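You operate a simulated robot arm through the tools that you are given. There is no shell and no other tool. Be economical: measure what you need, move in short steps, check, and stop when the job is done.

Carry out the task below with a simulated two-armed robot. There is one attempt and no reset: what you move stays moved.

Task
Hold the white tray on the free end of the lane bench steady with one hand, lift the blue plug out of it with the other and set it down on the free end of the lane bench.

It is judged by the outcome, as a careful person would: the job done as asked, and still so three seconds after it is handed in. It fails if anything else is knocked over, pushed out of place, dropped, spilled or broken.

Robot
Two 7-joint arms with two-finger parallel grippers on one trunk, on a base that drives. Base frame: it is fixed to the floor where the robot stands at the start and does not move with it; the origin is under the middle of the robot, x ahead of it, y to its left, z up; the surface under the hand at the start is at about z = 860. Lengths are in mm, angles in rad, forces in N, time in s.
The left shoulder is at the start at [50, 168, 1157], the right one opposite. With the tool pointing down near the work surface each hand reaches from about 220 to 660 mm from the robot's upright axis, wherever it stands, measured 20 degrees to its own side. Places, roughly: free end of the lane bench [500, -200, 900]. Payload 1.57 kg a hand.
The TCP of each hand is the grasp point between the finger pads, 30 mm short of the fingertips. In the tool frame z runs along the fingers and y along their closing line. The gripper opens to 80 mm. The fingers are 17 mm wide and 12 mm thick; the gripper's body (40 by 82 mm) begins 80 mm behind the TCP.
Orientation is told as [roll, pitch, yaw] about the base's x, y, z axes, in that order, counted from this pose: with the fingers straight down and closing along the base's y, the tool's x points along the base's -x, its y along +y and its z along -z.

Tools
- The arms move only by the tool play_rows. It takes "left_plan", "right_plan" or both (then of equal length, played together; a hand with none holds still); each is a list of rows, each a list of 7 numbers: the shift along the base's x, y, z in mm, then the turn, a rotation vector about the base's x, y, z in rad, then the opening, from 0 (shut) to 1 (fully open). In form: [[tx, ty, tz, rx, ry, rz, claw], ...]. A call has 1 to 12 rows; each row shifts and turns the commanded pose from where the row before left it. Each row takes 0.2 s and may step no farther than 50 mm and 0.15 rad from the row before; otherwise, or with a gripper value out of range, the whole call is refused. Where a pose cannot be reached the arm comes as near as it can. A force on the tool above 40 N (or 10 N above the force at the start of the call, whichever is more), or a blocked arm, ends the call early, and 0.2 s more pass. The fingers move at their own pace (about 45 mm/s each) and stop on an object; they squeeze with about 33 N. The grip force told is the motor's: it shows also when the fingers shut on nothing. Time passes only in rows, and 0.2 s behind the last, so rows that do not move let the fingers close. The reply holds the time, the measured pose of the TCP, the force on the tool along the base axes, the opening and the grip force, in the units named above and with some noise, with the torque about the TCP (base axes, N m) and any sound that the robot's microphone picked up.
- Cameras (640 x 400 px; columns grow to the right, rows downward): "scene" is now at [117.6, -44, 1364.9]; the picture's right is [-0.49, -0.87, 0.00], its down [-0.53, 0.29, -0.80] and it looks along [0.70, -0.39, -0.60] (base axes); focal length 219 px, centre (320, 200). "left" rides on the left gripper at [72, 7, -122] in its tool frame; the picture's right is [-0.09, 1.00, 0.00], its down [-0.84, -0.08, -0.54] and it looks along [-0.54, -0.05, 0.84] (tool axes); focal length 238 px, centre (320, 200). "right" rides on the right gripper at [72, -7, -122] in its tool frame; the picture's right is [0.09, 1.00, 0.00], its down [-0.84, 0.08, -0.54] and it looks along [-0.54, 0.05, 0.84] (tool axes); focal length 238 px, centre (320, 200). There is no depth. A picture from a camera that has moved, and an enlarged one, comes with that camera's place and axes in the base frame and with its lens.
- capture(camera): a new picture of that camera. It takes no simulated time.
- move_column(by): slides the trunk up (or, below 0, down) by that many mm; the arms and the scene camera ride with it, the base frame stays. It gives what a move gives, with no picture.
- base_move(legs): drives the robot by 1 to 6 legs, each [ahead, left, turn to the left] in mm, mm and rad, along the robot's own axes; the way and the turn of a leg run together, so that a leg with both is an arc; at most 1500 mm and 3.142 rad a leg. The arms and the cameras ride along, it lands a little off, and it stops where it bumps. It gives what a move gives.
- head_to(pan, tilt): turns the head with the scene camera to pan (to the left, within 1.396 rad either way) and tilt (down, from -0.506 to 1.204), counted from straight ahead of the robot. It gives what a move gives.
- inspect(camera, box): a new picture of the part [left, top, right, bottom] of that camera's present view, enlarged. It takes no simulated time.
- sign_off(): hands the job in; it is judged then, once.

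Work in short steps. Places have to be worked out from the pictures, the camera data and where the tool is seen: move nearer, look again, correct. Check each grasp and each placing, and mend what went wrong. You have 120 turns and 108 pictures in all, those below and enlarged ones among them. Open the grippers and draw the arms clear of the work before you hand the job in, unless the task says otherwise; then end with one line.

The tools are called by a JSON object that holds its "fn" and its "kwargs". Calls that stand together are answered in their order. play_rows: Moves the arms, as the interface text tells. Its arguments: {"type":"object","properties":{"left_plan":{"type":"array","items":{"type":"array","items":{"type":"number"}}},"right_plan":{"type":"array","items":{"type":"array","items":{"type":"number"}}}},"required":[]} The other tools are called the same way: move_column (by) slides the trunk up or down; base_move (legs) drives the base; head_to (pan, tilt) turns the head that bears the scene camera; capture (camera) takes a picture; inspect (camera, box) takes an enlarged picture of a part of a camera's view; sign_off () hands the job in.

At the start:

```text
time_s: 0.0
left_position: [410.5, -20.3, 1184.8]
left_tcp_rot: [-0.001, 0.0, 0.002]
left_contact_force: [0.2, 0.1, 1.6]
left_wrist_torque: [-0.01, 0.0, 0.01]
left_gripper_width: 79.9
left_grip_force: 0.0
right_position: [408.5, -374.0, 1222.6]
right_tcp_rot: [0.001, -0.001, 0.0]
right_contact_force: [0.8, 0.1, 0.7]
right_wrist_torque: [-0.02, 0.0, -0.03]
right_gripper_width: 79.9
right_grip_force: 0.0
trunk travel left (down, up): [-325.0, 118.0]
robot x, y, heading: [1.2, 3.0, 0.002]
head pan, tilt: [-0.508, 0.649]
```

scene: 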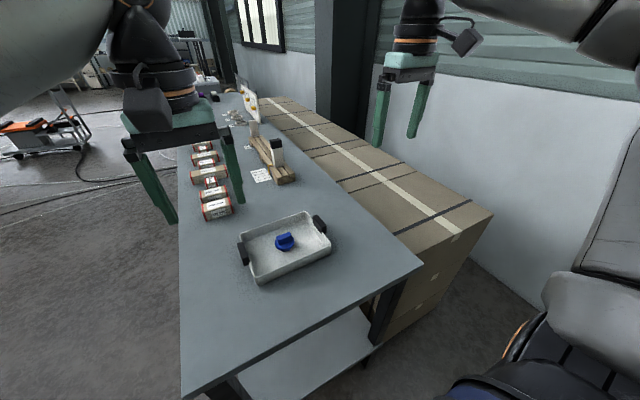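
right: 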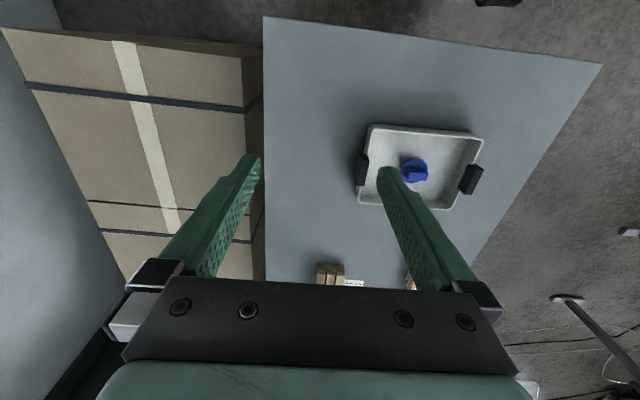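
left: 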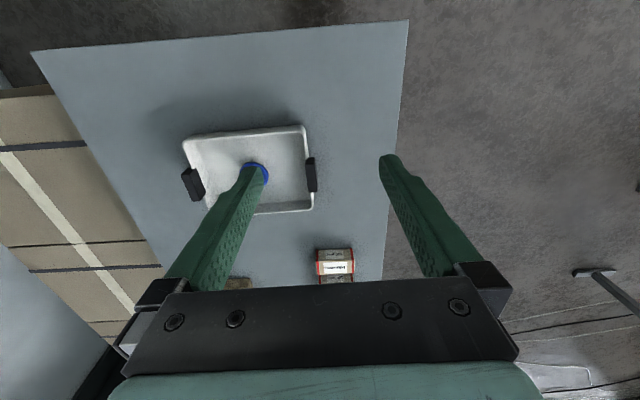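

The tray sits at about x 555, y -170, with handles near y -50 and y -286 and the blue plug in the middle. I'll take enlarged views to see how the handles and plug are shaped.

{"fn": "inspect", "kwargs": {"camera": "scene", "box": [220, 190, 348, 300]}}

{"fn": "inspect", "kwargs": {"camera": "right", "box": [340, 110, 500, 210]}}

{"fn": "inspect", "kwargs": {"camera": "left", "box": [170, 110, 330, 220]}}

```text
3.64 times, centred on (284, 245) of scene
camera zoom: at [117.6, -44.0, 1364.9], right [-0.49, -0.87, 0.0], down [-0.53, 0.29, -0.8], along [0.7, -0.39, -0.6], focal length 796 px, centre (451, 36)
```

zoom: 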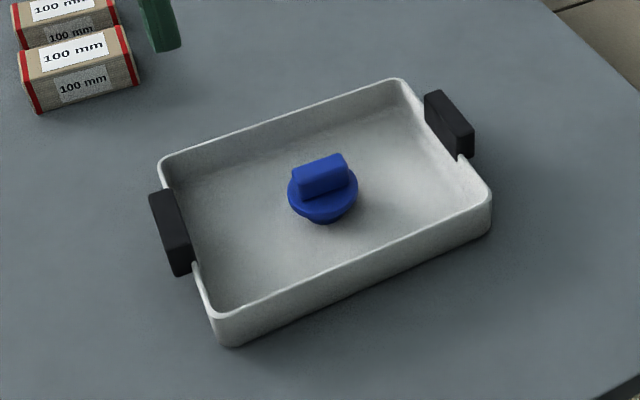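

```text
4.00 times, centred on (420, 160) of right
camera zoom: at [336.5, -380.0, 1343.8], right [-0.09, 1.0, 0.0], down [0.84, 0.08, 0.54], along [0.54, 0.05, -0.84], focal length 953 px, centre (-80, 360)
```

zoom: 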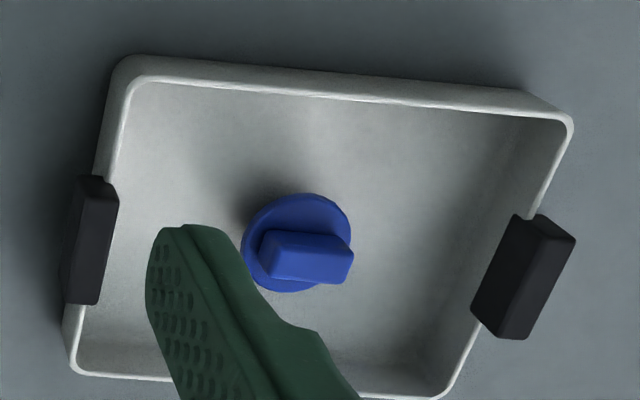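

```text
3.64 times, centred on (250, 165) of left
camera zoom: at [338.1, -13.8, 1307.4], right [0.09, 1.0, 0.0], down [0.84, -0.08, 0.54], along [0.54, -0.05, -0.84], focal length 867 px, centre (574, 327)
```

zoom: 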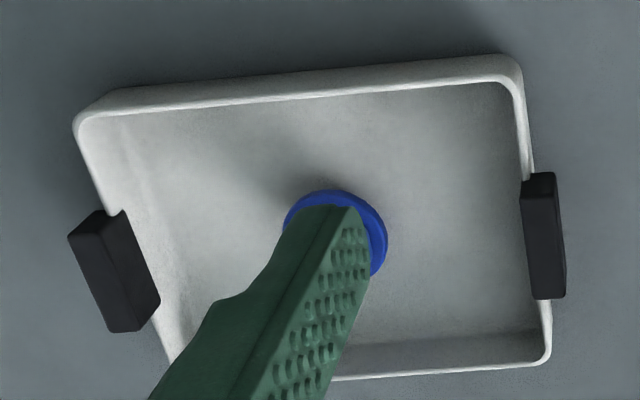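

Triangulating the views puts the left handle at about (538, -48, 909) and the right handle at (536, -276, 910). The plug's bar is at about (535, -165, 912) and runs along y. I'll bring the left hand above the left handle and turn the right hand in place by 90°.

{"fn": "play_rows", "kwargs": {"left_plan": [[11.5, -2.5, -16, 0, 0, 0, 1], [11.5, -2.5, -16, 0, 0, 0, 1], [11.5, -2.5, -16, 0, 0, 0, 1], [11.5, -2.5, -16, 0, 0, 0, 1], [11.5, -2.5, -16, 0, 0, 0, 1], [11.5, -2.5, -16, 0, 0, 0, 1], [11.5, -2.5, -16, 0, 0, 0, 1], [11.5, -2.5, -16, 0, 0, 0, 1], [11.5, -2.5, -16, 0, 0, 0, 1], [11.5, -2.5, -16, 0, 0, 0, 1], [11.5, -2.5, -16, 0, 0, 0, 1]], "right_plan": [[0, 0, 0, 0, 0, 0.1428, 1], [0, 0, 0, 0, 0, 0.1428, 1], [0, 0, 0, 0, 0, 0.1428, 1], [0, 0, 0, 0, 0, 0.1428, 1], [0, 0, 0, 0, 0, 0.1428, 1], [0, 0, 0, 0, 0, 0.1428, 1], [0, 0, 0, 0, 0, 0.1428, 1], [0, 0, 0, 0, 0, 0.1428, 1], [0, 0, 0, 0, 0, 0.1428, 1], [0, 0, 0, 0, 0, 0.1428, 1], [0, 0, 0, 0, 0, 0.1428, 1]]}}

{"fn": "capture", "kwargs": {"camera": "scene"}}

{"fn": "capture", "kwargs": {"camera": "left"}}

{"fn": "capture", "kwargs": {"camera": "right"}}

```text
time_s: 2.4
left_position: [537.8, -47.4, 1007.9]
left_tcp_rot: [0.0, 0.001, 0.001]
left_contact_force: [0.2, -0.2, 0.0]
left_wrist_torque: [0.02, 0.01, -0.02]
left_gripper_width: 80.0
left_grip_force: 0.0
right_position: [409.1, -374.4, 1222.4]
right_tcp_rot: [-0.001, -0.001, 1.573]
right_contact_force: [-0.3, 0.1, -0.3]
right_wrist_torque: [0.0, 0.0, -0.01]
right_gripper_width: 80.1
right_grip_force: 0.0
trunk travel left (down, up): [-325.0, 118.0]
robot x, y, heading: [2.1, 0.0, -0.001]
head pan, tilt: [-0.508, 0.649]
```

```text
101 pictures are left
camera scene: at [117.7, -44.2, 1364.9], right [-0.49, -0.87, 0.0], down [-0.53, 0.29, -0.8], along [0.7, -0.39, -0.6], focal length 219 px, centre (320, 200)
```

scene: 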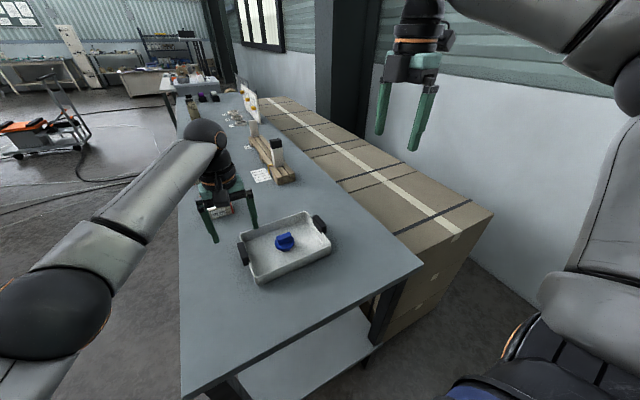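

```text
100 pictures are left
camera left: at [464.6, -41.4, 1130.6], right [0.09, 1.0, 0.0], down [0.84, -0.08, 0.54], along [0.54, -0.05, -0.84], focal length 238 px, centre (320, 200)
```

left: 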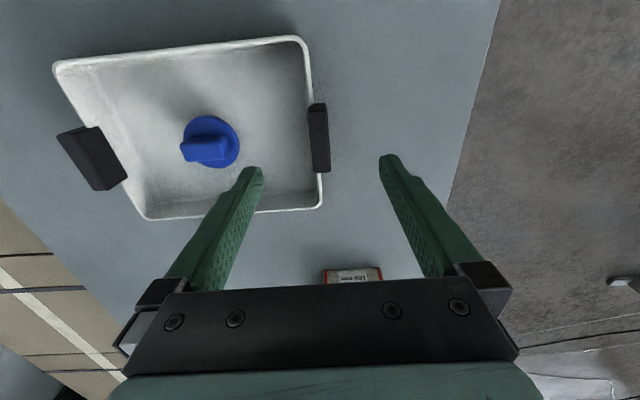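

```text
99 pictures are left
camera right: at [415.4, -445.8, 1343.8], right [-1.0, -0.09, 0.0], down [-0.08, 0.84, 0.54], along [-0.05, 0.54, -0.84], focal length 238 px, centre (320, 200)
```

right: 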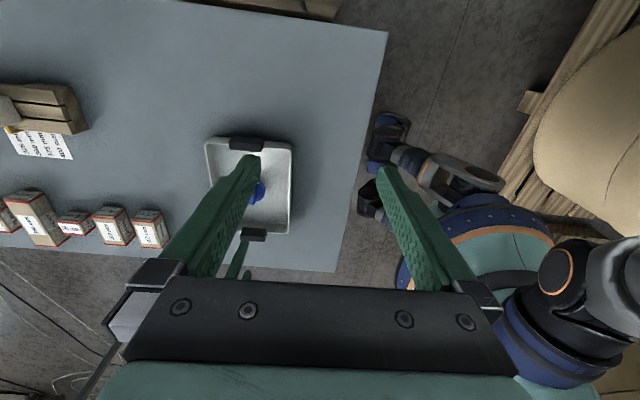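

The left hand is centred over the handle. I'll lower it to about z 930 and bring the right hand partway over.

{"fn": "play_rows", "kwargs": {"left_plan": [[0, -1, -16, 0, 0, 0, 1], [0, 0, -16, 0, 0, 0, 1], [0, 0, -16, 0, 0, 0, 1], [0, 0, -15, 0, 0, 0, 1], [0, 0, -15, 0, 0, 0, 1]], "right_plan": [[25, 27, -24, 0, 0, 0, 1], [25, 27, -24, 0, 0, 0, 1], [25, 27, -24, 0, 0, 0, 1], [25, 27, -24, 0, 0, 0, 1], [25, 27, -24, 0, 0, 0, 1]]}}

{"fn": "inspect", "kwargs": {"camera": "scene", "box": [190, 170, 350, 290]}}

{"fn": "capture", "kwargs": {"camera": "left"}}

{"fn": "capture", "kwargs": {"camera": "right"}}

```text
time_s: 3.6
left_position: [537.3, -49.0, 929.5]
left_tcp_rot: [-0.001, 0.002, 0.002]
left_contact_force: [0.4, 0.2, 0.0]
left_wrist_torque: [-0.01, 0.02, -0.01]
left_gripper_width: 79.9
left_grip_force: 0.0
right_position: [533.9, -240.8, 1101.2]
right_tcp_rot: [-0.002, -0.002, 1.567]
right_contact_force: [-0.4, -0.4, -0.5]
right_wrist_torque: [-0.02, -0.02, 0.02]
right_gripper_width: 80.0
right_grip_force: 0.1
trunk travel left (down, up): [-325.0, 118.0]
robot x, y, heading: [1.5, -2.9, 0.004]
head pan, tilt: [-0.508, 0.649]
```

```text
3.33 times, centred on (270, 230) of scene
camera zoom: at [118.9, -44.3, 1364.7], right [-0.49, -0.87, 0.0], down [-0.53, 0.29, -0.8], along [0.7, -0.39, -0.61], focal length 730 px, centre (487, 100)
```

zoom: 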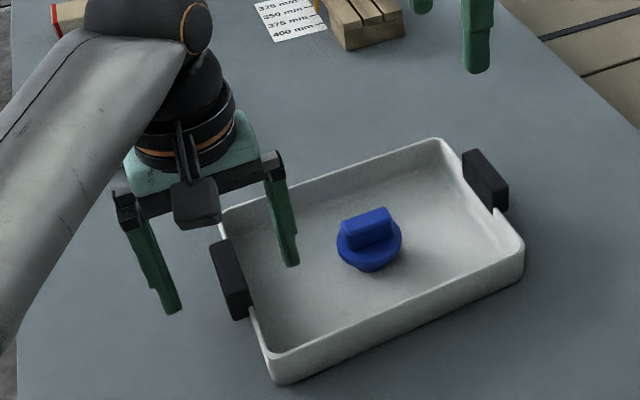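

```text
97 pictures are left
camera left: at [464.8, -42.3, 1052.5], right [0.09, 1.0, 0.0], down [0.84, -0.08, 0.54], along [0.54, -0.05, -0.84], focal length 238 px, centre (320, 200)
```

left: 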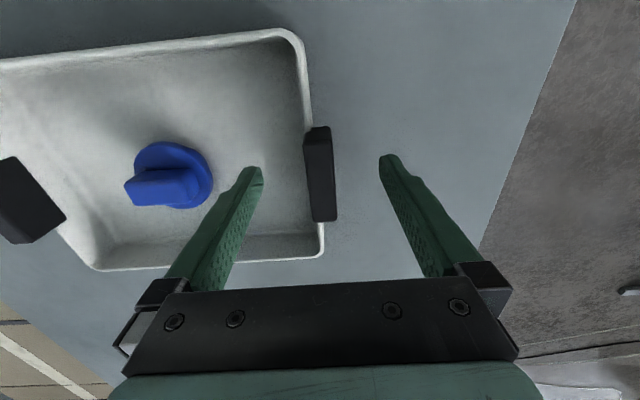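

```text
96 pictures are left
camera right: at [539.2, -312.5, 1222.7], right [-1.0, -0.09, 0.0], down [-0.08, 0.84, 0.54], along [-0.05, 0.54, -0.84], focal length 238 px, centre (320, 200)
```

right: 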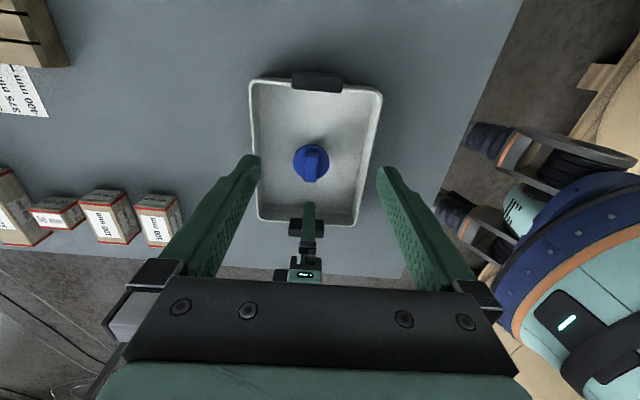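

The handle is centred between the left fingers. I'll lower another 16 mm and then close gently on it.

{"fn": "play_rows", "kwargs": {"left_plan": [[0, 0, -8, 0, 0, 0, 1], [0, 0, -8, 0, 0, 0, 1], [0, 0, 0, 0, 0, 0, 0.6]]}}

{"fn": "capture", "kwargs": {"camera": "left"}}

{"fn": "inspect", "kwargs": {"camera": "scene", "box": [190, 170, 350, 290]}}

```text
time_s: 4.4
left_position: [536.4, -48.4, 914.1]
left_tcp_rot: [0.0, 0.0, 0.002]
left_contact_force: [-0.4, 0.2, 0.9]
left_wrist_torque: [-0.01, 0.02, 0.01]
left_gripper_width: 47.9
left_grip_force: 0.0
right_position: [531.6, -239.8, 1102.3]
right_tcp_rot: [-0.001, -0.002, 1.569]
right_contact_force: [-1.3, 0.1, 0.5]
right_wrist_torque: [-0.02, 0.02, 0.01]
right_gripper_width: 80.0
right_grip_force: 0.1
trunk travel left (down, up): [-325.0, 118.0]
robot x, y, heading: [0.7, -1.2, -0.002]
head pan, tilt: [-0.508, 0.649]
```

```text
95 pictures are left
camera left: at [464.4, -42.0, 1037.1], right [0.09, 1.0, 0.0], down [0.84, -0.08, 0.54], along [0.54, -0.05, -0.84], focal length 238 px, centre (320, 200)
```

left: 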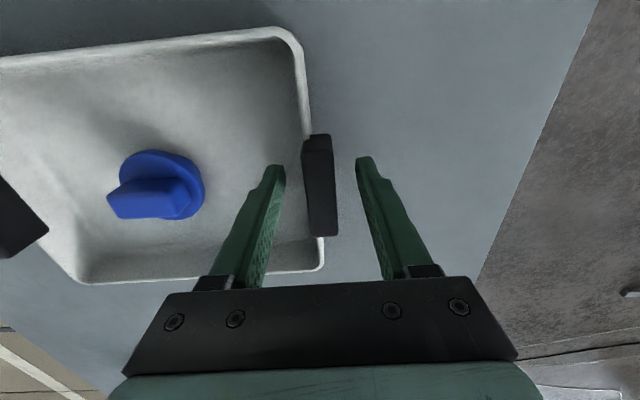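

```text
3.33 times, centred on (270, 230) of scene
camera zoom: at [117.6, -44.0, 1364.9], right [-0.49, -0.87, 0.0], down [-0.53, 0.29, -0.8], along [0.7, -0.39, -0.6], focal length 730 px, centre (487, 100)
```

zoom: 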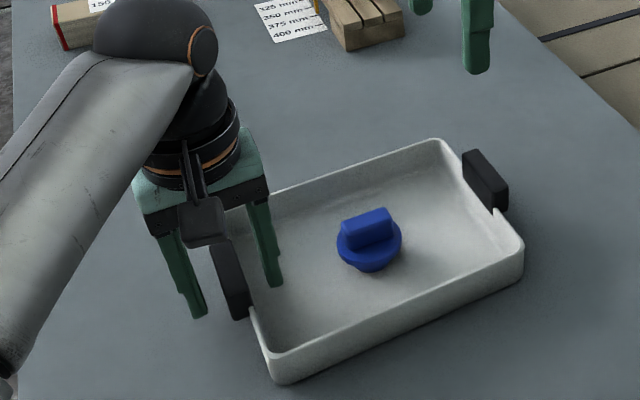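

The fingers straddle the handle and are well centred. I'll close on it.

{"fn": "play_rows", "kwargs": {"left_plan": [[0, 0, 0, 0, 0, 0, 0.4], [0, 0, 0, 0, 0, 0, 0.25], [0, 0, 0, 0, 0, 0, 0.0], [0, 0, 0, 0, 0, 0, 0.0], [0, 0, 0, 0, 0, 0, 0.0]]}}

{"fn": "capture", "kwargs": {"camera": "left"}}

{"fn": "inspect", "kwargs": {"camera": "right", "box": [230, 60, 400, 240]}}

```text
time_s: 5.6
left_position: [536.8, -47.8, 914.0]
left_tcp_rot: [0.001, -0.001, 0.001]
left_contact_force: [-1.2, 0.4, 0.6]
left_wrist_torque: [0.05, -0.04, -0.01]
left_gripper_width: 17.6
left_grip_force: 32.4
right_position: [531.7, -240.1, 1101.9]
right_tcp_rot: [-0.003, -0.002, 1.572]
right_contact_force: [1.0, 0.5, -0.5]
right_wrist_torque: [-0.01, 0.0, 0.01]
right_gripper_width: 80.2
right_grip_force: 0.0
trunk travel left (down, up): [-325.0, 118.0]
robot x, y, heading: [-1.6, 0.6, 0.0]
head pan, tilt: [-0.508, 0.649]
```

```text
93 pictures are left
camera left: at [464.3, -42.1, 1037.4], right [0.09, 1.0, 0.0], down [0.84, -0.08, 0.54], along [0.54, -0.05, -0.84], focal length 238 px, centre (320, 200)
```

left: 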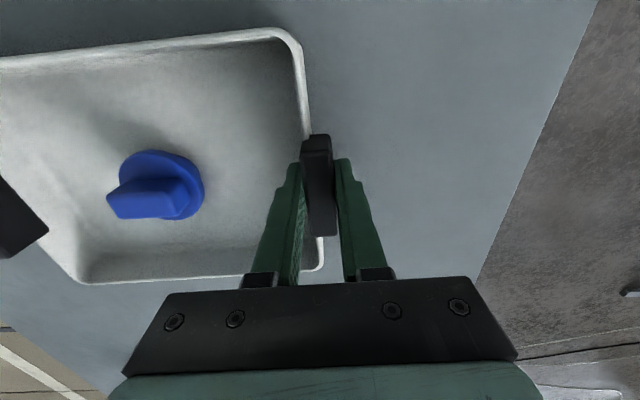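

```text
2.22 times, centred on (315, 150) of right
camera zoom: at [537.9, -312.0, 1223.4], right [-1.0, -0.09, 0.0], down [-0.08, 0.84, 0.54], along [-0.05, 0.54, -0.84], focal length 530 px, centre (331, 311)
```

zoom: 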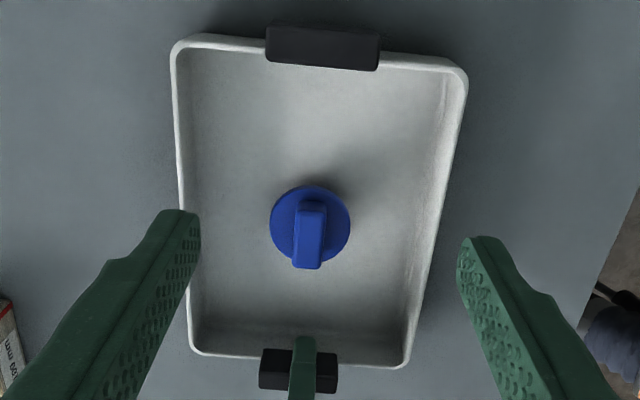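

The left hand holds the handle (17.6 mm wide) and the tray hasn't moved. The plug's bar is at about (538, -169), so I'll bring the right hand over it and down to z 962.

{"fn": "play_rows", "kwargs": {"right_plan": [[1.2, 24, -20, 0, 0, 0, 1], [1.2, 24, -20, 0, 0, 0, 1], [1.2, 23, -25, 0, 0, 0, 1], [1.2, 0, -25, 0, 0, 0, 1], [1.2, 0, -25, 0, 0, 0, 1], [0, 0, -25, 0, 0, 0, 1]], "left_plan": [[0, 0, 0, 0, 0, 0, 0], [0, 0, 0, 0, 0, 0, 0], [0, 0, 0, 0, 0, 0, 0], [0, 0, 0, 0, 0, 0, 0], [0, 0, 0, 0, 0, 0, 0], [0, 0, 0, 0, 0, 0, 0]]}}

{"fn": "capture", "kwargs": {"camera": "right"}}

{"fn": "inspect", "kwargs": {"camera": "scene", "box": [190, 150, 350, 290]}}

```text
time_s: 7.0
left_position: [535.8, -49.1, 914.9]
left_tcp_rot: [0.0, 0.001, 0.002]
left_contact_force: [0.2, -0.9, -0.2]
left_wrist_torque: [0.09, 0.09, -0.04]
left_gripper_width: 17.6
left_grip_force: 32.5
right_position: [497.6, -200.2, 962.1]
right_tcp_rot: [-0.002, -0.005, 1.57]
right_contact_force: [-0.4, 0.8, -0.3]
right_wrist_torque: [0.0, 0.02, 0.03]
right_gripper_width: 80.2
right_grip_force: 0.0
right hand out of reach, approached as far as the arm can: row 1, 2, 3, 4, 5, 6
trunk travel left (down, up): [-325.0, 118.0]
robot x, y, heading: [-0.1, -4.6, 0.003]
head pan, tilt: [-0.508, 0.649]
```

```text
91 pictures are left
camera right: at [504.2, -272.0, 1084.0], right [-1.0, -0.09, 0.0], down [-0.08, 0.84, 0.54], along [-0.05, 0.54, -0.84], focal length 238 px, centre (320, 200)
```

right: 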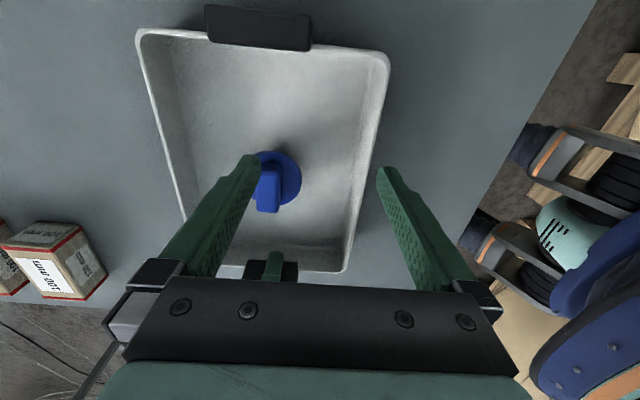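

```text
2.86 times, centred on (270, 220) of scene
camera zoom: at [117.7, -44.1, 1364.9], right [-0.49, -0.87, 0.0], down [-0.53, 0.29, -0.8], along [0.7, -0.39, -0.6], focal length 626 px, centre (463, 143)
```

zoom: 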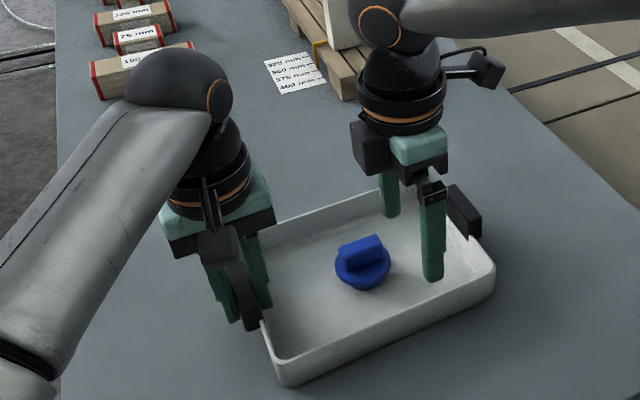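

The right hand stopped short at (498, -200), so a limit in this yaw seems to be in the way. I'll check whether a smaller yaw lets it get farther, with the tips staying above the plug.

{"fn": "play_rows", "kwargs": {"right_plan": [[0, 0, 10, 0, 0, -0.15, 1], [0, 0, 0, 0, 0, -0.15, 1], [20, 15, 0, 0, 0, 0, 1], [20, 15, 0, 0, 0, 0, 1]]}}

```text
time_s: 8.0
left_position: [536.6, -48.4, 913.6]
left_tcp_rot: [0.001, -0.001, 0.002]
left_contact_force: [0.2, -0.1, -0.1]
left_wrist_torque: [0.0, 0.03, -0.06]
left_gripper_width: 17.5
left_grip_force: 32.5
right_position: [502.2, -199.2, 983.6]
right_tcp_rot: [-0.001, -0.001, 1.27]
right_contact_force: [0.4, -0.2, -0.2]
right_wrist_torque: [-0.02, -0.01, 0.0]
right_gripper_width: 80.0
right_grip_force: 0.1
right hand out of reach, approached as far as the arm can: row 3, 4
trunk travel left (down, up): [-325.0, 118.0]
robot x, y, heading: [-2.5, 1.2, -0.004]
head pan, tilt: [-0.508, 0.649]
```

The smaller yaw barely helps. I'll test which direction is limited, first +x alone and then +y alone.

{"fn": "play_rows", "kwargs": {"right_plan": [[30, -10, 0, 0, 0, 0, 1]]}}

{"fn": "play_rows", "kwargs": {"right_plan": [[-30, 30, 10, 0, 0, 0, 1]]}}

{"fn": "capture", "kwargs": {"camera": "scene"}}

```text
time_s: 8.4
left_position: [537.6, -48.4, 915.2]
left_tcp_rot: [0.0, 0.0, 0.003]
left_contact_force: [0.0, -1.0, 0.2]
left_wrist_torque: [0.22, 0.08, 0.05]
left_gripper_width: 17.7
left_grip_force: 32.3
right_position: [519.6, -219.5, 985.6]
right_tcp_rot: [-0.002, -0.001, 1.272]
right_contact_force: [0.0, -0.2, 0.1]
right_wrist_torque: [0.02, -0.05, -0.01]
right_gripper_width: 79.8
right_grip_force: 0.1
right hand out of reach, approached as far as the arm can: row 1
trunk travel left (down, up): [-325.0, 118.0]
robot x, y, heading: [-0.7, 1.7, -0.0]
head pan, tilt: [-0.508, 0.649]
```

```text
time_s: 8.8
left_position: [536.4, -48.0, 915.0]
left_tcp_rot: [0.0, 0.001, 0.003]
left_contact_force: [-1.4, 0.8, 2.3]
left_wrist_torque: [-0.16, -0.04, -0.07]
left_gripper_width: 17.6
left_grip_force: 32.2
right_position: [489.3, -189.1, 994.6]
right_tcp_rot: [-0.002, -0.001, 1.268]
right_contact_force: [1.2, 0.7, 0.7]
right_wrist_torque: [0.02, -0.02, 0.01]
right_gripper_width: 79.9
right_grip_force: 0.2
trunk travel left (down, up): [-325.0, 118.0]
robot x, y, heading: [2.2, -1.1, 0.002]
head pan, tilt: [-0.508, 0.649]
```

```text
89 pictures are left
camera scene: at [117.4, -43.7, 1364.9], right [-0.49, -0.87, 0.0], down [-0.53, 0.29, -0.8], along [0.7, -0.39, -0.6], focal length 219 px, centre (320, 200)
```

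scene: 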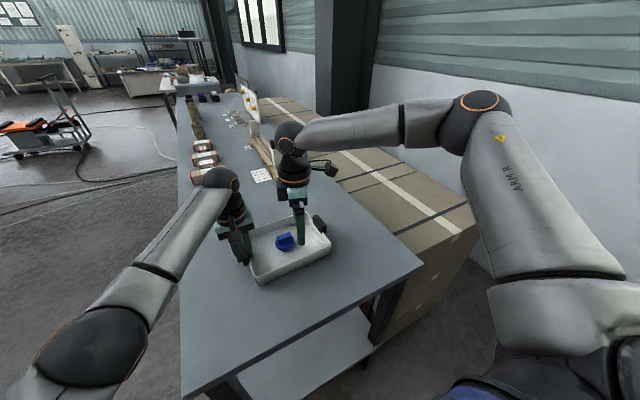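

The limit runs diagonally, roughly x + y ≤ 300, so the robot needs to shift left or turn left a little for the right arm to reach. First I'll look down to see how much room there is between base and bench.

{"fn": "head_to", "kwargs": {"pan": 0.0, "tilt": 1.2}}

{"fn": "capture", "kwargs": {"camera": "scene"}}

{"fn": "capture", "kwargs": {"camera": "right"}}

```text
time_s: 9.8
left_position: [535.9, -47.8, 915.2]
left_tcp_rot: [0.001, 0.0, 0.002]
left_contact_force: [0.3, 0.9, 0.1]
left_wrist_torque: [0.0, 0.01, -0.02]
left_gripper_width: 17.6
left_grip_force: 32.5
right_position: [490.1, -189.6, 996.6]
right_tcp_rot: [0.001, -0.001, 1.27]
right_contact_force: [1.1, -0.5, 0.3]
right_wrist_torque: [0.0, 0.01, -0.02]
right_gripper_width: 80.1
right_grip_force: 0.1
trunk travel left (down, up): [-325.0, 118.0]
robot x, y, heading: [-0.3, 1.4, -0.001]
head pan, tilt: [0.0, 1.201]
```

```text
88 pictures are left
camera scene: at [97.8, -1.8, 1324.5], right [0.0, -1.0, 0.0], down [-0.93, 0.0, -0.36], along [0.36, 0.0, -0.93], focal length 219 px, centre (320, 200)
```

scene: 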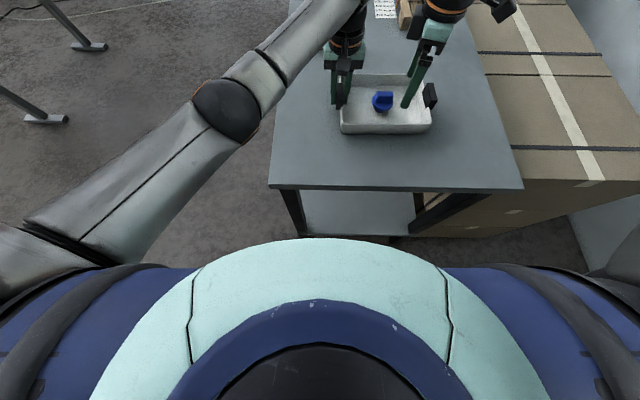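

```text
87 pictures are left
camera right: at [474.1, -260.0, 1117.3], right [-0.98, 0.21, 0.0], down [0.17, 0.82, 0.54], along [0.11, 0.53, -0.84], focal length 238 px, centre (320, 200)
```

right: 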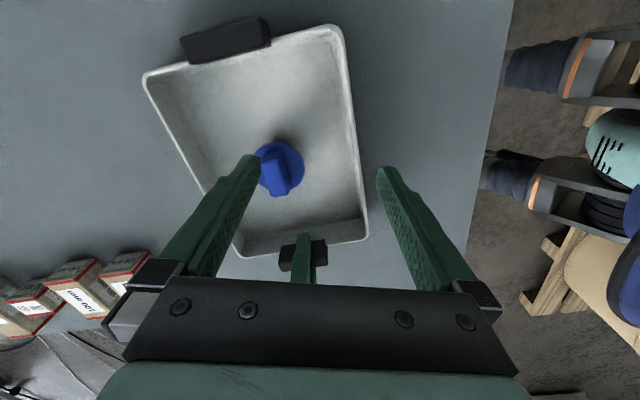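

Turning the base about 0.15 rad left should fix the right arm's reach and keep the left handle within reach too. First I'll let go of the handle cleanly and lift both hands clear.

{"fn": "play_rows", "kwargs": {"left_plan": [[0, 0, 0, 0, 0, 0, 0.5], [0, 0, 0, 0, 0, 0, 0.8], [0, 0, 0, 0, 0, 0, 1], [0, 0, 25, 0, 0, 0, 1], [0, 0, 35, 0, 0, 0, 1], [0, 0, 35, 0, 0, 0, 1], [0, 0, 35, 0, 0, 0, 1]], "right_plan": [[-5, -10, 15, 0, 0, 0, 1], [-5, -10, 15, 0, 0, 0, 1], [-5, -10, 15, 0, 0, 0, 1], [-5, -10, 15, 0, 0, 0, 1], [0, 0, 15, 0, 0, 0, 1], [0, 0, 15, 0, 0, 0, 1], [0, 0, 0, 0, 0, 0, 1]]}}

{"fn": "base_move", "kwargs": {"legs": [[0, 0, 0.15]]}}

{"fn": "head_to", "kwargs": {"pan": -0.55, "tilt": 0.75}}

{"fn": "capture", "kwargs": {"camera": "scene"}}

{"fn": "capture", "kwargs": {"camera": "left"}}

{"fn": "capture", "kwargs": {"camera": "right"}}

```text
time_s: 11.4
left_position: [536.3, -49.0, 1045.0]
left_tcp_rot: [-0.001, 0.0, 0.002]
left_contact_force: [0.2, 0.2, 0.3]
left_wrist_torque: [-0.01, 0.0, 0.01]
left_gripper_width: 80.1
left_grip_force: 0.0
right_position: [469.7, -229.1, 1087.0]
right_tcp_rot: [0.0, -0.002, 1.272]
right_contact_force: [0.0, 0.3, 0.4]
right_wrist_torque: [-0.02, 0.0, 0.01]
right_gripper_width: 79.6
right_grip_force: 0.1
trunk travel left (down, up): [-325.0, 118.0]
robot x, y, heading: [-2.1, -2.0, 0.0]
head pan, tilt: [0.0, 1.201]
```

```text
time_s: 12.4
left_position: [537.9, 31.6, 1045.6]
left_tcp_rot: [-0.001, 0.0, 0.148]
left_contact_force: [-0.1, 0.4, 0.5]
left_wrist_torque: [-0.05, 0.01, -0.02]
left_gripper_width: 80.2
left_grip_force: 0.0
right_position: [497.9, -155.6, 1085.9]
right_tcp_rot: [0.0, -0.001, 1.419]
right_contact_force: [0.0, 0.4, -0.1]
right_wrist_torque: [-0.02, 0.0, -0.02]
right_gripper_width: 80.1
right_grip_force: 0.0
trunk travel left (down, up): [-325.0, 118.0]
robot x, y, heading: [-1.5, 0.9, 0.149]
head pan, tilt: [0.0, 1.201]
```

```text
time_s: 13.4
left_position: [538.8, 30.5, 1045.6]
left_tcp_rot: [-0.001, -0.001, 0.151]
left_contact_force: [-0.1, 0.0, -0.4]
left_wrist_torque: [0.01, 0.01, -0.04]
left_gripper_width: 80.2
left_grip_force: 0.1
right_position: [498.2, -155.7, 1086.5]
right_tcp_rot: [-0.001, -0.002, 1.418]
right_contact_force: [0.0, 0.0, 0.5]
right_wrist_torque: [0.0, 0.0, 0.01]
right_gripper_width: 80.0
right_grip_force: 0.1
trunk travel left (down, up): [-325.0, 118.0]
robot x, y, heading: [-0.8, 4.0, 0.149]
head pan, tilt: [-0.55, 0.75]
```

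```text
86 pictures are left
camera scene: at [117.6, -28.1, 1356.2], right [-0.39, -0.92, 0.0], down [-0.63, 0.27, -0.73], along [0.67, -0.28, -0.68], focal length 219 px, centre (320, 200)
```

scene: 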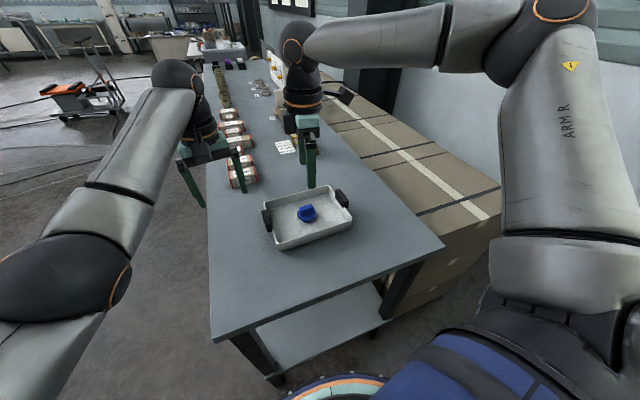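

```text
85 pictures are left
camera left: at [465.6, 26.6, 1168.0], right [-0.06, 1.0, 0.0], down [0.84, 0.05, 0.54], along [0.54, 0.03, -0.84], focal length 238 px, centre (320, 200)
```

left: 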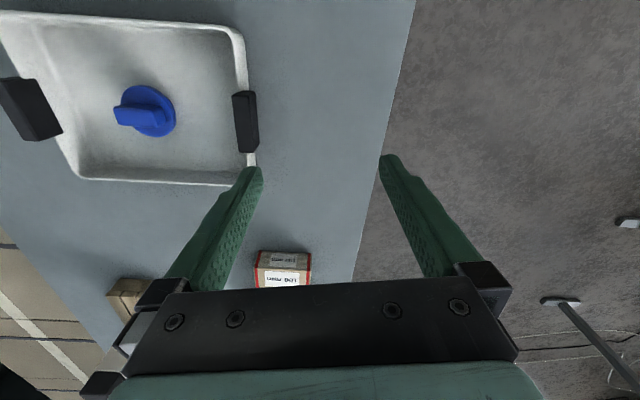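

```text
84 pictures are left
camera right: at [493.9, -228.4, 1208.2], right [-1.0, 0.06, 0.0], down [0.05, 0.84, 0.54], along [0.03, 0.54, -0.84], focal length 238 px, centre (320, 200)
```

right: 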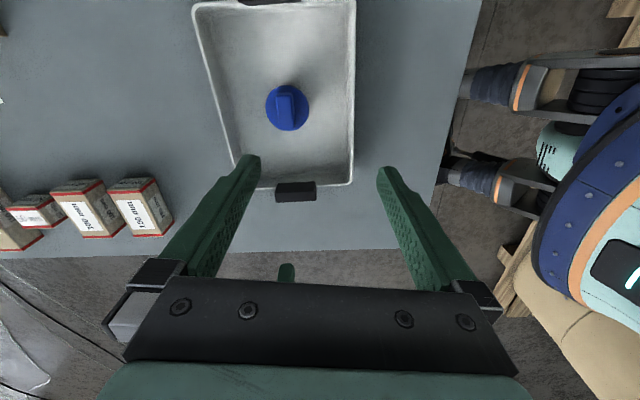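

The base turned without bumping. Now I'll bring the left hand back over its handle and the right hand over the plug, both at about z 1000.

{"fn": "play_rows", "kwargs": {"right_plan": [[10, -4, -20, 0, 0, 0.05, 1], [10, -3, -20, 0, 0, 0.05, 1], [10, -3, -20, 0, 0, 0.05, 1], [10, -3, -20, 0, 0, 0, 1]], "left_plan": [[0, -20, -11, 0, 0, -0.05, 1], [0, -20, -11, 0, 0, -0.05, 1], [-1, -20, -11, 0, 0, -0.05, 1], [-1, -19, -11, 0, 0, 0, 1]]}}

{"fn": "capture", "kwargs": {"camera": "left"}}

{"fn": "capture", "kwargs": {"camera": "right"}}

```text
time_s: 14.4
left_position: [523.2, -22.6, 1001.2]
left_tcp_rot: [-0.001, 0.002, 0.001]
left_contact_force: [0.1, 0.4, -1.0]
left_wrist_torque: [-0.01, 0.01, 0.01]
left_gripper_width: 80.0
left_grip_force: 0.1
left hand out of reach, approached as far as the arm can: row 2, 3, 4
right_position: [538.9, -168.6, 1006.2]
right_tcp_rot: [-0.001, -0.003, 1.571]
right_contact_force: [-0.3, -1.0, -0.1]
right_wrist_torque: [0.01, 0.01, -0.02]
right_gripper_width: 79.9
right_grip_force: 0.1
trunk travel left (down, up): [-325.0, 118.0]
robot x, y, heading: [-0.5, 1.4, 0.153]
head pan, tilt: [-0.55, 0.75]
```

```text
83 pictures are left
camera left: at [450.1, -16.6, 1124.6], right [0.09, 1.0, 0.0], down [0.84, -0.08, 0.54], along [0.54, -0.05, -0.84], focal length 238 px, centre (320, 200)
```

left: 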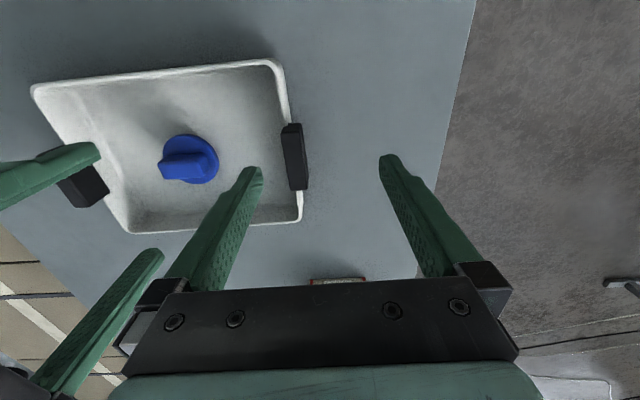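

```text
82 pictures are left
camera right: at [545.3, -241.4, 1128.1], right [-1.0, -0.09, 0.0], down [-0.08, 0.84, 0.54], along [-0.05, 0.54, -0.84], focal length 238 px, centre (320, 200)
```

right: 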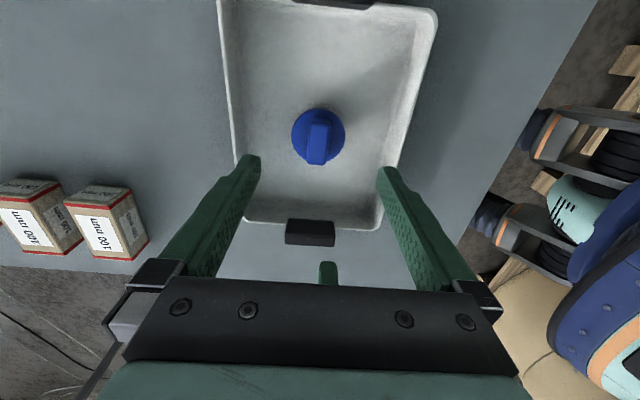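

The right hand now reaches, but the left is about 28 mm short. A slight turn back plus 40 mm forward should suit both, and there is around 100 mm of room ahead of the base.

{"fn": "base_move", "kwargs": {"legs": [[0, 0, -0.045], [40, 0, 0]]}}

```text
time_s: 15.7
left_position: [561.6, -42.3, 1001.8]
left_tcp_rot: [0.0, 0.001, -0.044]
left_contact_force: [0.6, 0.0, 0.2]
left_wrist_torque: [0.0, 0.03, 0.02]
left_gripper_width: 79.9
left_grip_force: 0.0
right_position: [570.5, -189.7, 1006.4]
right_tcp_rot: [0.001, 0.0, 1.526]
right_contact_force: [0.5, 0.1, -0.2]
right_wrist_torque: [0.0, 0.0, 0.03]
right_gripper_width: 79.9
right_grip_force: 0.0
trunk travel left (down, up): [-325.0, 118.0]
robot x, y, heading: [43.5, 4.8, 0.107]
head pan, tilt: [-0.55, 0.75]
```

Both hands moved as expected. Now I'll put the left over the handle at (537, -49) and the right over the plug at (538, -169).

{"fn": "play_rows", "kwargs": {"left_plan": [[-12, -3, -10, 0, 0, 0.022, 1], [-12, -3, -10, 0, 0, 0.022, 1], [0, -1, -10, 0, 0, 0, 1]], "right_plan": [[-16, 10, 0, 0, 0, 0.022, 1], [-16, 10, 0, 0, 0, 0.022, 1], [0, 1, 0, 0, 0, 0, 1]]}}

{"fn": "capture", "kwargs": {"camera": "left"}}

{"fn": "capture", "kwargs": {"camera": "right"}}

{"fn": "capture", "kwargs": {"camera": "scene"}}

```text
time_s: 16.5
left_position: [536.5, -49.4, 971.2]
left_tcp_rot: [0.0, 0.0, 0.002]
left_contact_force: [0.2, 0.4, -0.3]
left_wrist_torque: [-0.04, -0.01, 0.04]
left_gripper_width: 79.8
left_grip_force: 0.1
right_position: [538.6, -167.8, 1006.4]
right_tcp_rot: [0.0, -0.003, 1.568]
right_contact_force: [-0.9, -0.8, -1.1]
right_wrist_torque: [0.01, 0.01, -0.01]
right_gripper_width: 80.0
right_grip_force: 0.1
trunk travel left (down, up): [-325.0, 118.0]
robot x, y, heading: [37.8, 5.3, 0.1]
head pan, tilt: [-0.55, 0.75]
```

```text
81 pictures are left
camera left: at [463.6, -42.5, 1094.4], right [0.09, 1.0, 0.0], down [0.84, -0.08, 0.54], along [0.54, -0.05, -0.84], focal length 238 px, centre (320, 200)
```

left: 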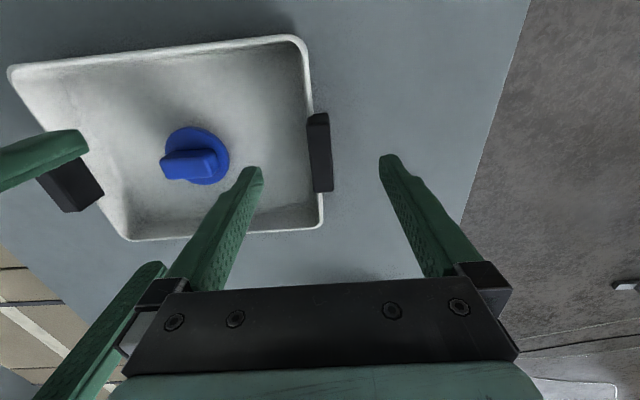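

```text
80 pictures are left
camera right: at [544.5, -240.2, 1128.1], right [-1.0, -0.09, 0.0], down [-0.08, 0.84, 0.54], along [-0.05, 0.54, -0.84], focal length 238 px, centre (320, 200)
```

right: 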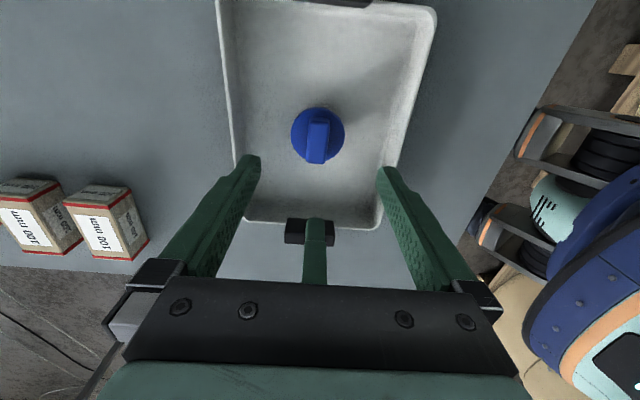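

```text
79 pictures are left
camera scene: at [156.1, -29.2, 1356.2], right [-0.43, -0.9, 0.0], down [-0.62, 0.29, -0.73], along [0.66, -0.31, -0.68], focal length 219 px, centre (320, 200)
```

scene: 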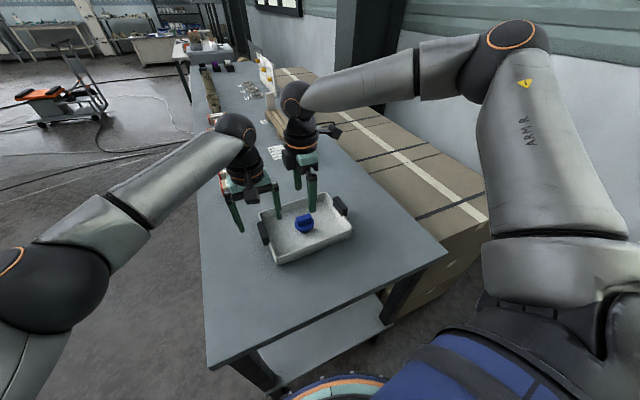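

Both targets are reached and the handle is still centred at (535, -49). I'll lower the left hand to z 914 and grip.

{"fn": "play_rows", "kwargs": {"left_plan": [[0, 0, -19, 0, 0, 0, 1], [0, 0, -19, 0, 0, 0, 1], [0, 0, -10, 0, 0, 0, 1], [0, 0, -9, 0, 0, 0, 1], [0, 0, 0, 0, 0, 0, 0.6], [0, 0, 0, 0, 0, 0, 0.4], [0, 0, 0, 0, 0, 0, 0.25], [0, 0, 0, 0, 0, 0, 0], [0, 0, 0, 0, 0, 0, 0], [0, 0, 0, 0, 0, 0, 0]]}}

{"fn": "capture", "kwargs": {"camera": "left"}}

{"fn": "inspect", "kwargs": {"camera": "right", "box": [210, 60, 430, 260]}}

{"fn": "inspect", "kwargs": {"camera": "scene", "box": [210, 130, 370, 270]}}

```text
time_s: 18.7
left_position: [537.4, -48.3, 915.3]
left_tcp_rot: [0.001, 0.001, -0.001]
left_contact_force: [-0.2, 0.3, -0.1]
left_wrist_torque: [0.07, 0.01, 0.01]
left_gripper_width: 17.7
left_grip_force: 32.6
right_position: [538.9, -168.1, 1006.9]
right_tcp_rot: [0.001, 0.0, 1.57]
right_contact_force: [-0.3, 0.2, -0.2]
right_wrist_torque: [0.02, 0.01, 0.01]
right_gripper_width: 79.9
right_grip_force: 0.0
trunk travel left (down, up): [-325.0, 118.0]
robot x, y, heading: [39.4, 4.7, 0.103]
head pan, tilt: [-0.55, 0.75]
```

```text
78 pictures are left
camera left: at [463.8, -42.4, 1037.9], right [0.09, 1.0, 0.0], down [0.84, -0.08, 0.54], along [0.54, -0.05, -0.84], focal length 238 px, centre (320, 200)
```

left: 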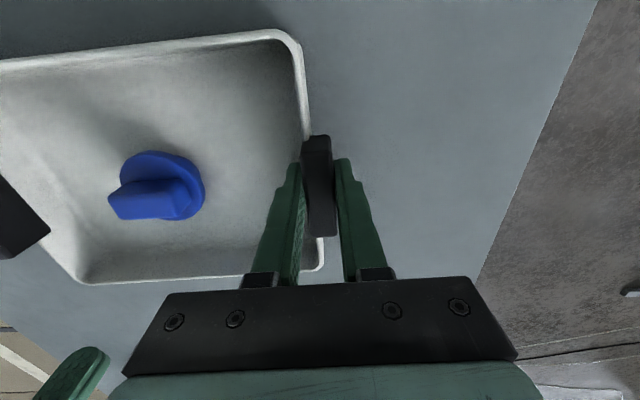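

```text
2.00 times, centred on (320, 160) of right
camera zoom: at [544.5, -240.2, 1128.2], right [-1.0, -0.09, 0.0], down [-0.08, 0.84, 0.54], along [-0.05, 0.54, -0.84], focal length 477 px, centre (320, 280)
```

zoom: 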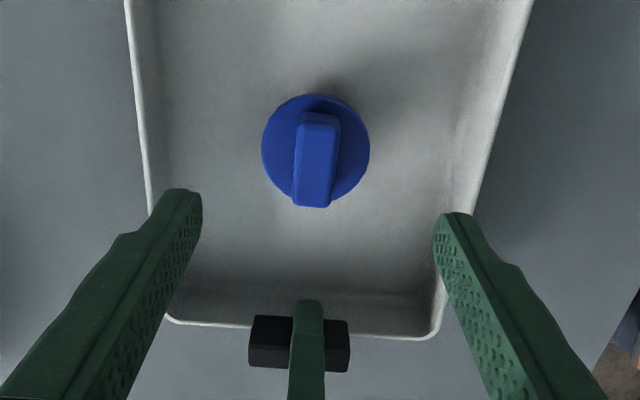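

```text
2.86 times, centred on (290, 200) of scene
camera zoom: at [155.9, -29.1, 1356.2], right [-0.43, -0.9, 0.0], down [-0.62, 0.29, -0.73], along [0.66, -0.31, -0.68], focal length 626 px, centre (406, 200)
```

zoom: 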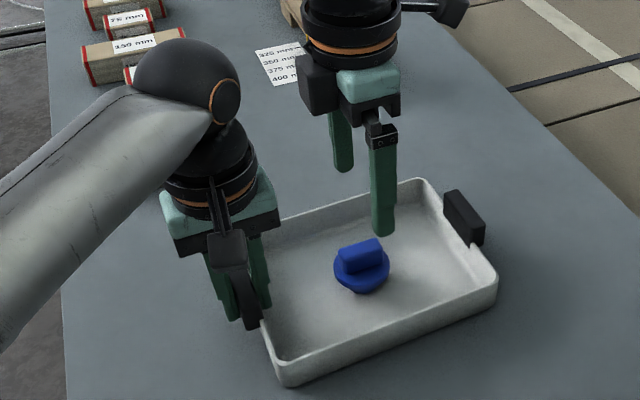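

The handle is gripped and the tray hasn't moved. The bar's centre is at (539, -169), so I'll lower the right hand to z 948, with its tips just above the bar, and look.

{"fn": "play_rows", "kwargs": {"right_plan": [[0, -1, -20, 0, 0, 0, 1], [0, 0, -20, 0, 0, 0, 1], [0, 0, -18, 0, 0, 0, 1]]}}

{"fn": "capture", "kwargs": {"camera": "right"}}

{"fn": "inspect", "kwargs": {"camera": "scene", "box": [250, 160, 350, 260]}}

{"fn": "capture", "kwargs": {"camera": "left"}}

```text
time_s: 19.5
left_position: [536.3, -48.9, 915.2]
left_tcp_rot: [-0.001, -0.001, -0.002]
left_contact_force: [-1.3, -0.1, 0.0]
left_wrist_torque: [0.07, 0.1, 0.02]
left_gripper_width: 17.7
left_grip_force: 32.8
right_position: [538.8, -169.1, 948.7]
right_tcp_rot: [-0.002, 0.002, 1.57]
right_contact_force: [-0.2, 0.3, 0.2]
right_wrist_torque: [0.0, 0.0, 0.01]
right_gripper_width: 79.8
right_grip_force: 0.1
trunk travel left (down, up): [-325.0, 118.0]
robot x, y, heading: [38.6, 4.8, 0.107]
head pan, tilt: [-0.55, 0.75]
```

```text
75 pictures are left
camera right: at [544.3, -240.7, 1070.7], right [-1.0, -0.09, 0.0], down [-0.08, 0.84, 0.54], along [-0.05, 0.54, -0.84], focal length 238 px, centre (320, 200)
```

right: 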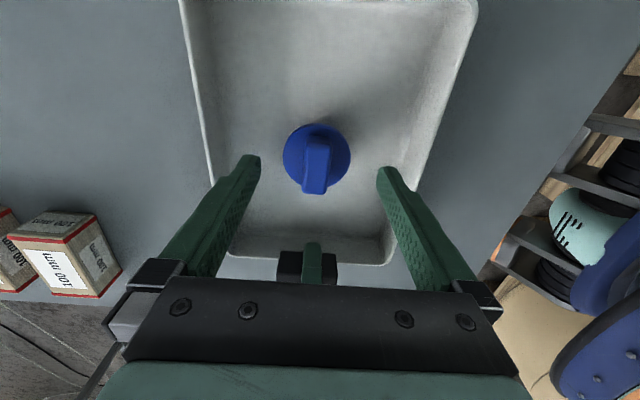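

```text
4.00 times, centred on (300, 210) of scene
camera zoom: at [156.0, -29.2, 1356.2], right [-0.43, -0.9, 0.0], down [-0.62, 0.29, -0.73], along [0.66, -0.31, -0.68], focal length 876 px, centre (400, 160)
```

zoom: 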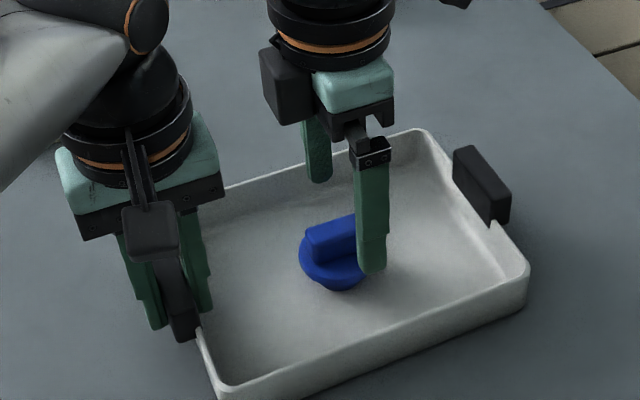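

```text
73 pictures are left
camera left: at [463.9, -42.4, 1037.9], right [0.09, 1.0, 0.0], down [0.84, -0.08, 0.54], along [0.54, -0.05, -0.84], focal length 238 px, centre (320, 200)
```

left: 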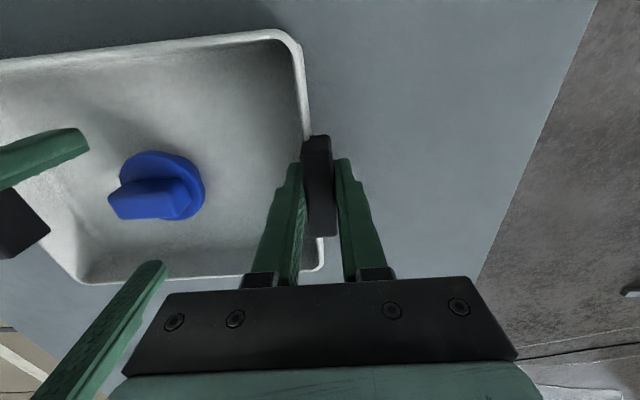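

I need the heights of the bar and its disc to choose the grip depth, so I'll enlarge both wrist views of the plug.

{"fn": "inspect", "kwargs": {"camera": "left", "box": [95, 140, 215, 230]}}

{"fn": "inspect", "kwargs": {"camera": "right", "box": [265, 110, 365, 210]}}

```text
4.44 times, centred on (155, 185) of left
camera zoom: at [463.9, -42.4, 1037.9], right [0.09, 1.0, 0.0], down [0.84, -0.08, 0.54], along [0.54, -0.05, -0.84], focal length 1059 px, centre (1053, 267)
```

zoom: 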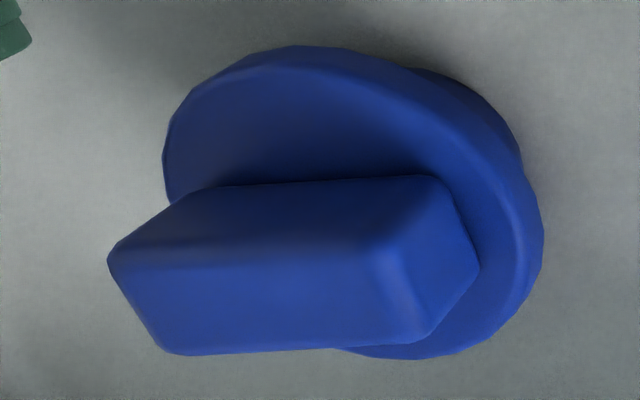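

```text
4.00 times, centred on (315, 160) of right
camera zoom: at [544.3, -240.7, 1070.7], right [-1.0, -0.09, 0.0], down [-0.08, 0.84, 0.54], along [-0.05, 0.54, -0.84], focal length 953 px, centre (340, 360)
```

zoom: 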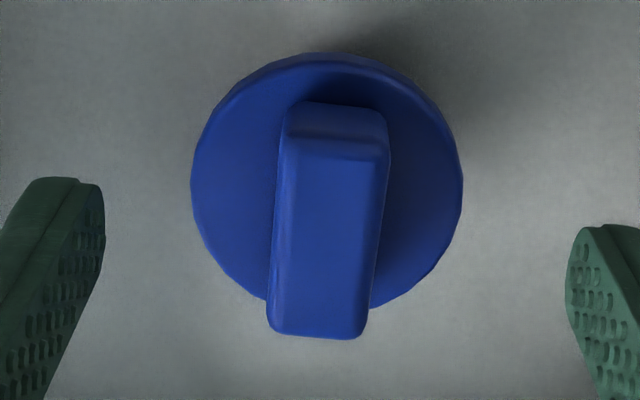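

The bar's top is at z ≈ 911 and it meets the disc at ≈ 892; its centre is (540, -164) and it is about 18 mm thick. I'll lower to z 926, with the tips about 4 mm above the disc, and close.

{"fn": "play_rows", "kwargs": {"right_plan": [[1, 3, -11, 0, 0, 0, 1], [0, 0, -11, 0, 0, 0, 1], [0, 0, 0, 0, 0, 0, 0.6], [0, 0, 0, 0, 0, 0, 0.4], [0, 0, 0, 0, 0, 0, 0.25], [0, 0, 0, 0, 0, 0, 0], [0, 0, 0, 0, 0, 0, 0], [0, 0, 0, 0, 0, 0, 0]]}}

{"fn": "capture", "kwargs": {"camera": "right"}}

{"fn": "inspect", "kwargs": {"camera": "scene", "box": [250, 160, 350, 260]}}

```text
time_s: 21.3
left_position: [536.8, -49.0, 916.0]
left_tcp_rot: [-0.002, 0.0, -0.001]
left_contact_force: [0.2, -0.3, 0.0]
left_wrist_torque: [0.02, -0.02, -0.01]
left_gripper_width: 17.6
left_grip_force: 32.6
right_position: [538.9, -166.6, 926.6]
right_tcp_rot: [0.001, 0.0, 1.569]
right_contact_force: [0.4, -0.2, -0.2]
right_wrist_torque: [0.01, 0.02, 0.0]
right_gripper_width: 19.0
right_grip_force: 32.8
trunk travel left (down, up): [-325.0, 118.0]
robot x, y, heading: [39.6, 3.0, 0.109]
head pan, tilt: [-0.55, 0.75]
```

```text
70 pictures are left
camera right: at [545.3, -238.1, 1048.2], right [-1.0, -0.09, 0.0], down [-0.08, 0.84, 0.54], along [-0.05, 0.54, -0.84], focal length 238 px, centre (320, 200)
```

right: 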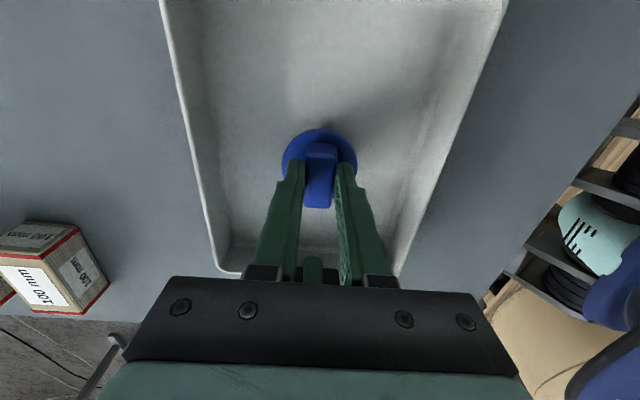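

```text
4.00 times, centred on (300, 210) of scene
camera zoom: at [156.0, -29.2, 1356.2], right [-0.43, -0.9, 0.0], down [-0.62, 0.29, -0.73], along [0.66, -0.31, -0.68], focal length 876 px, centre (400, 160)
```

zoom: 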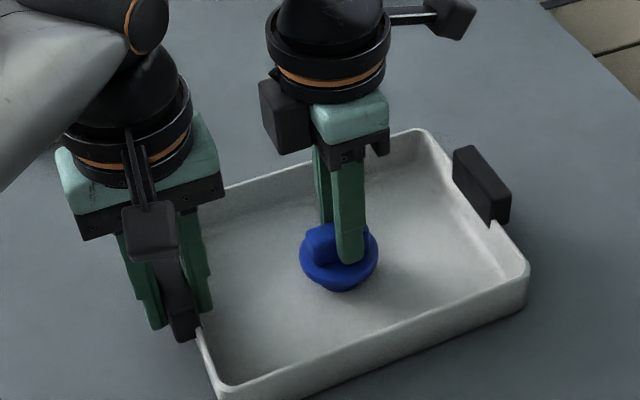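

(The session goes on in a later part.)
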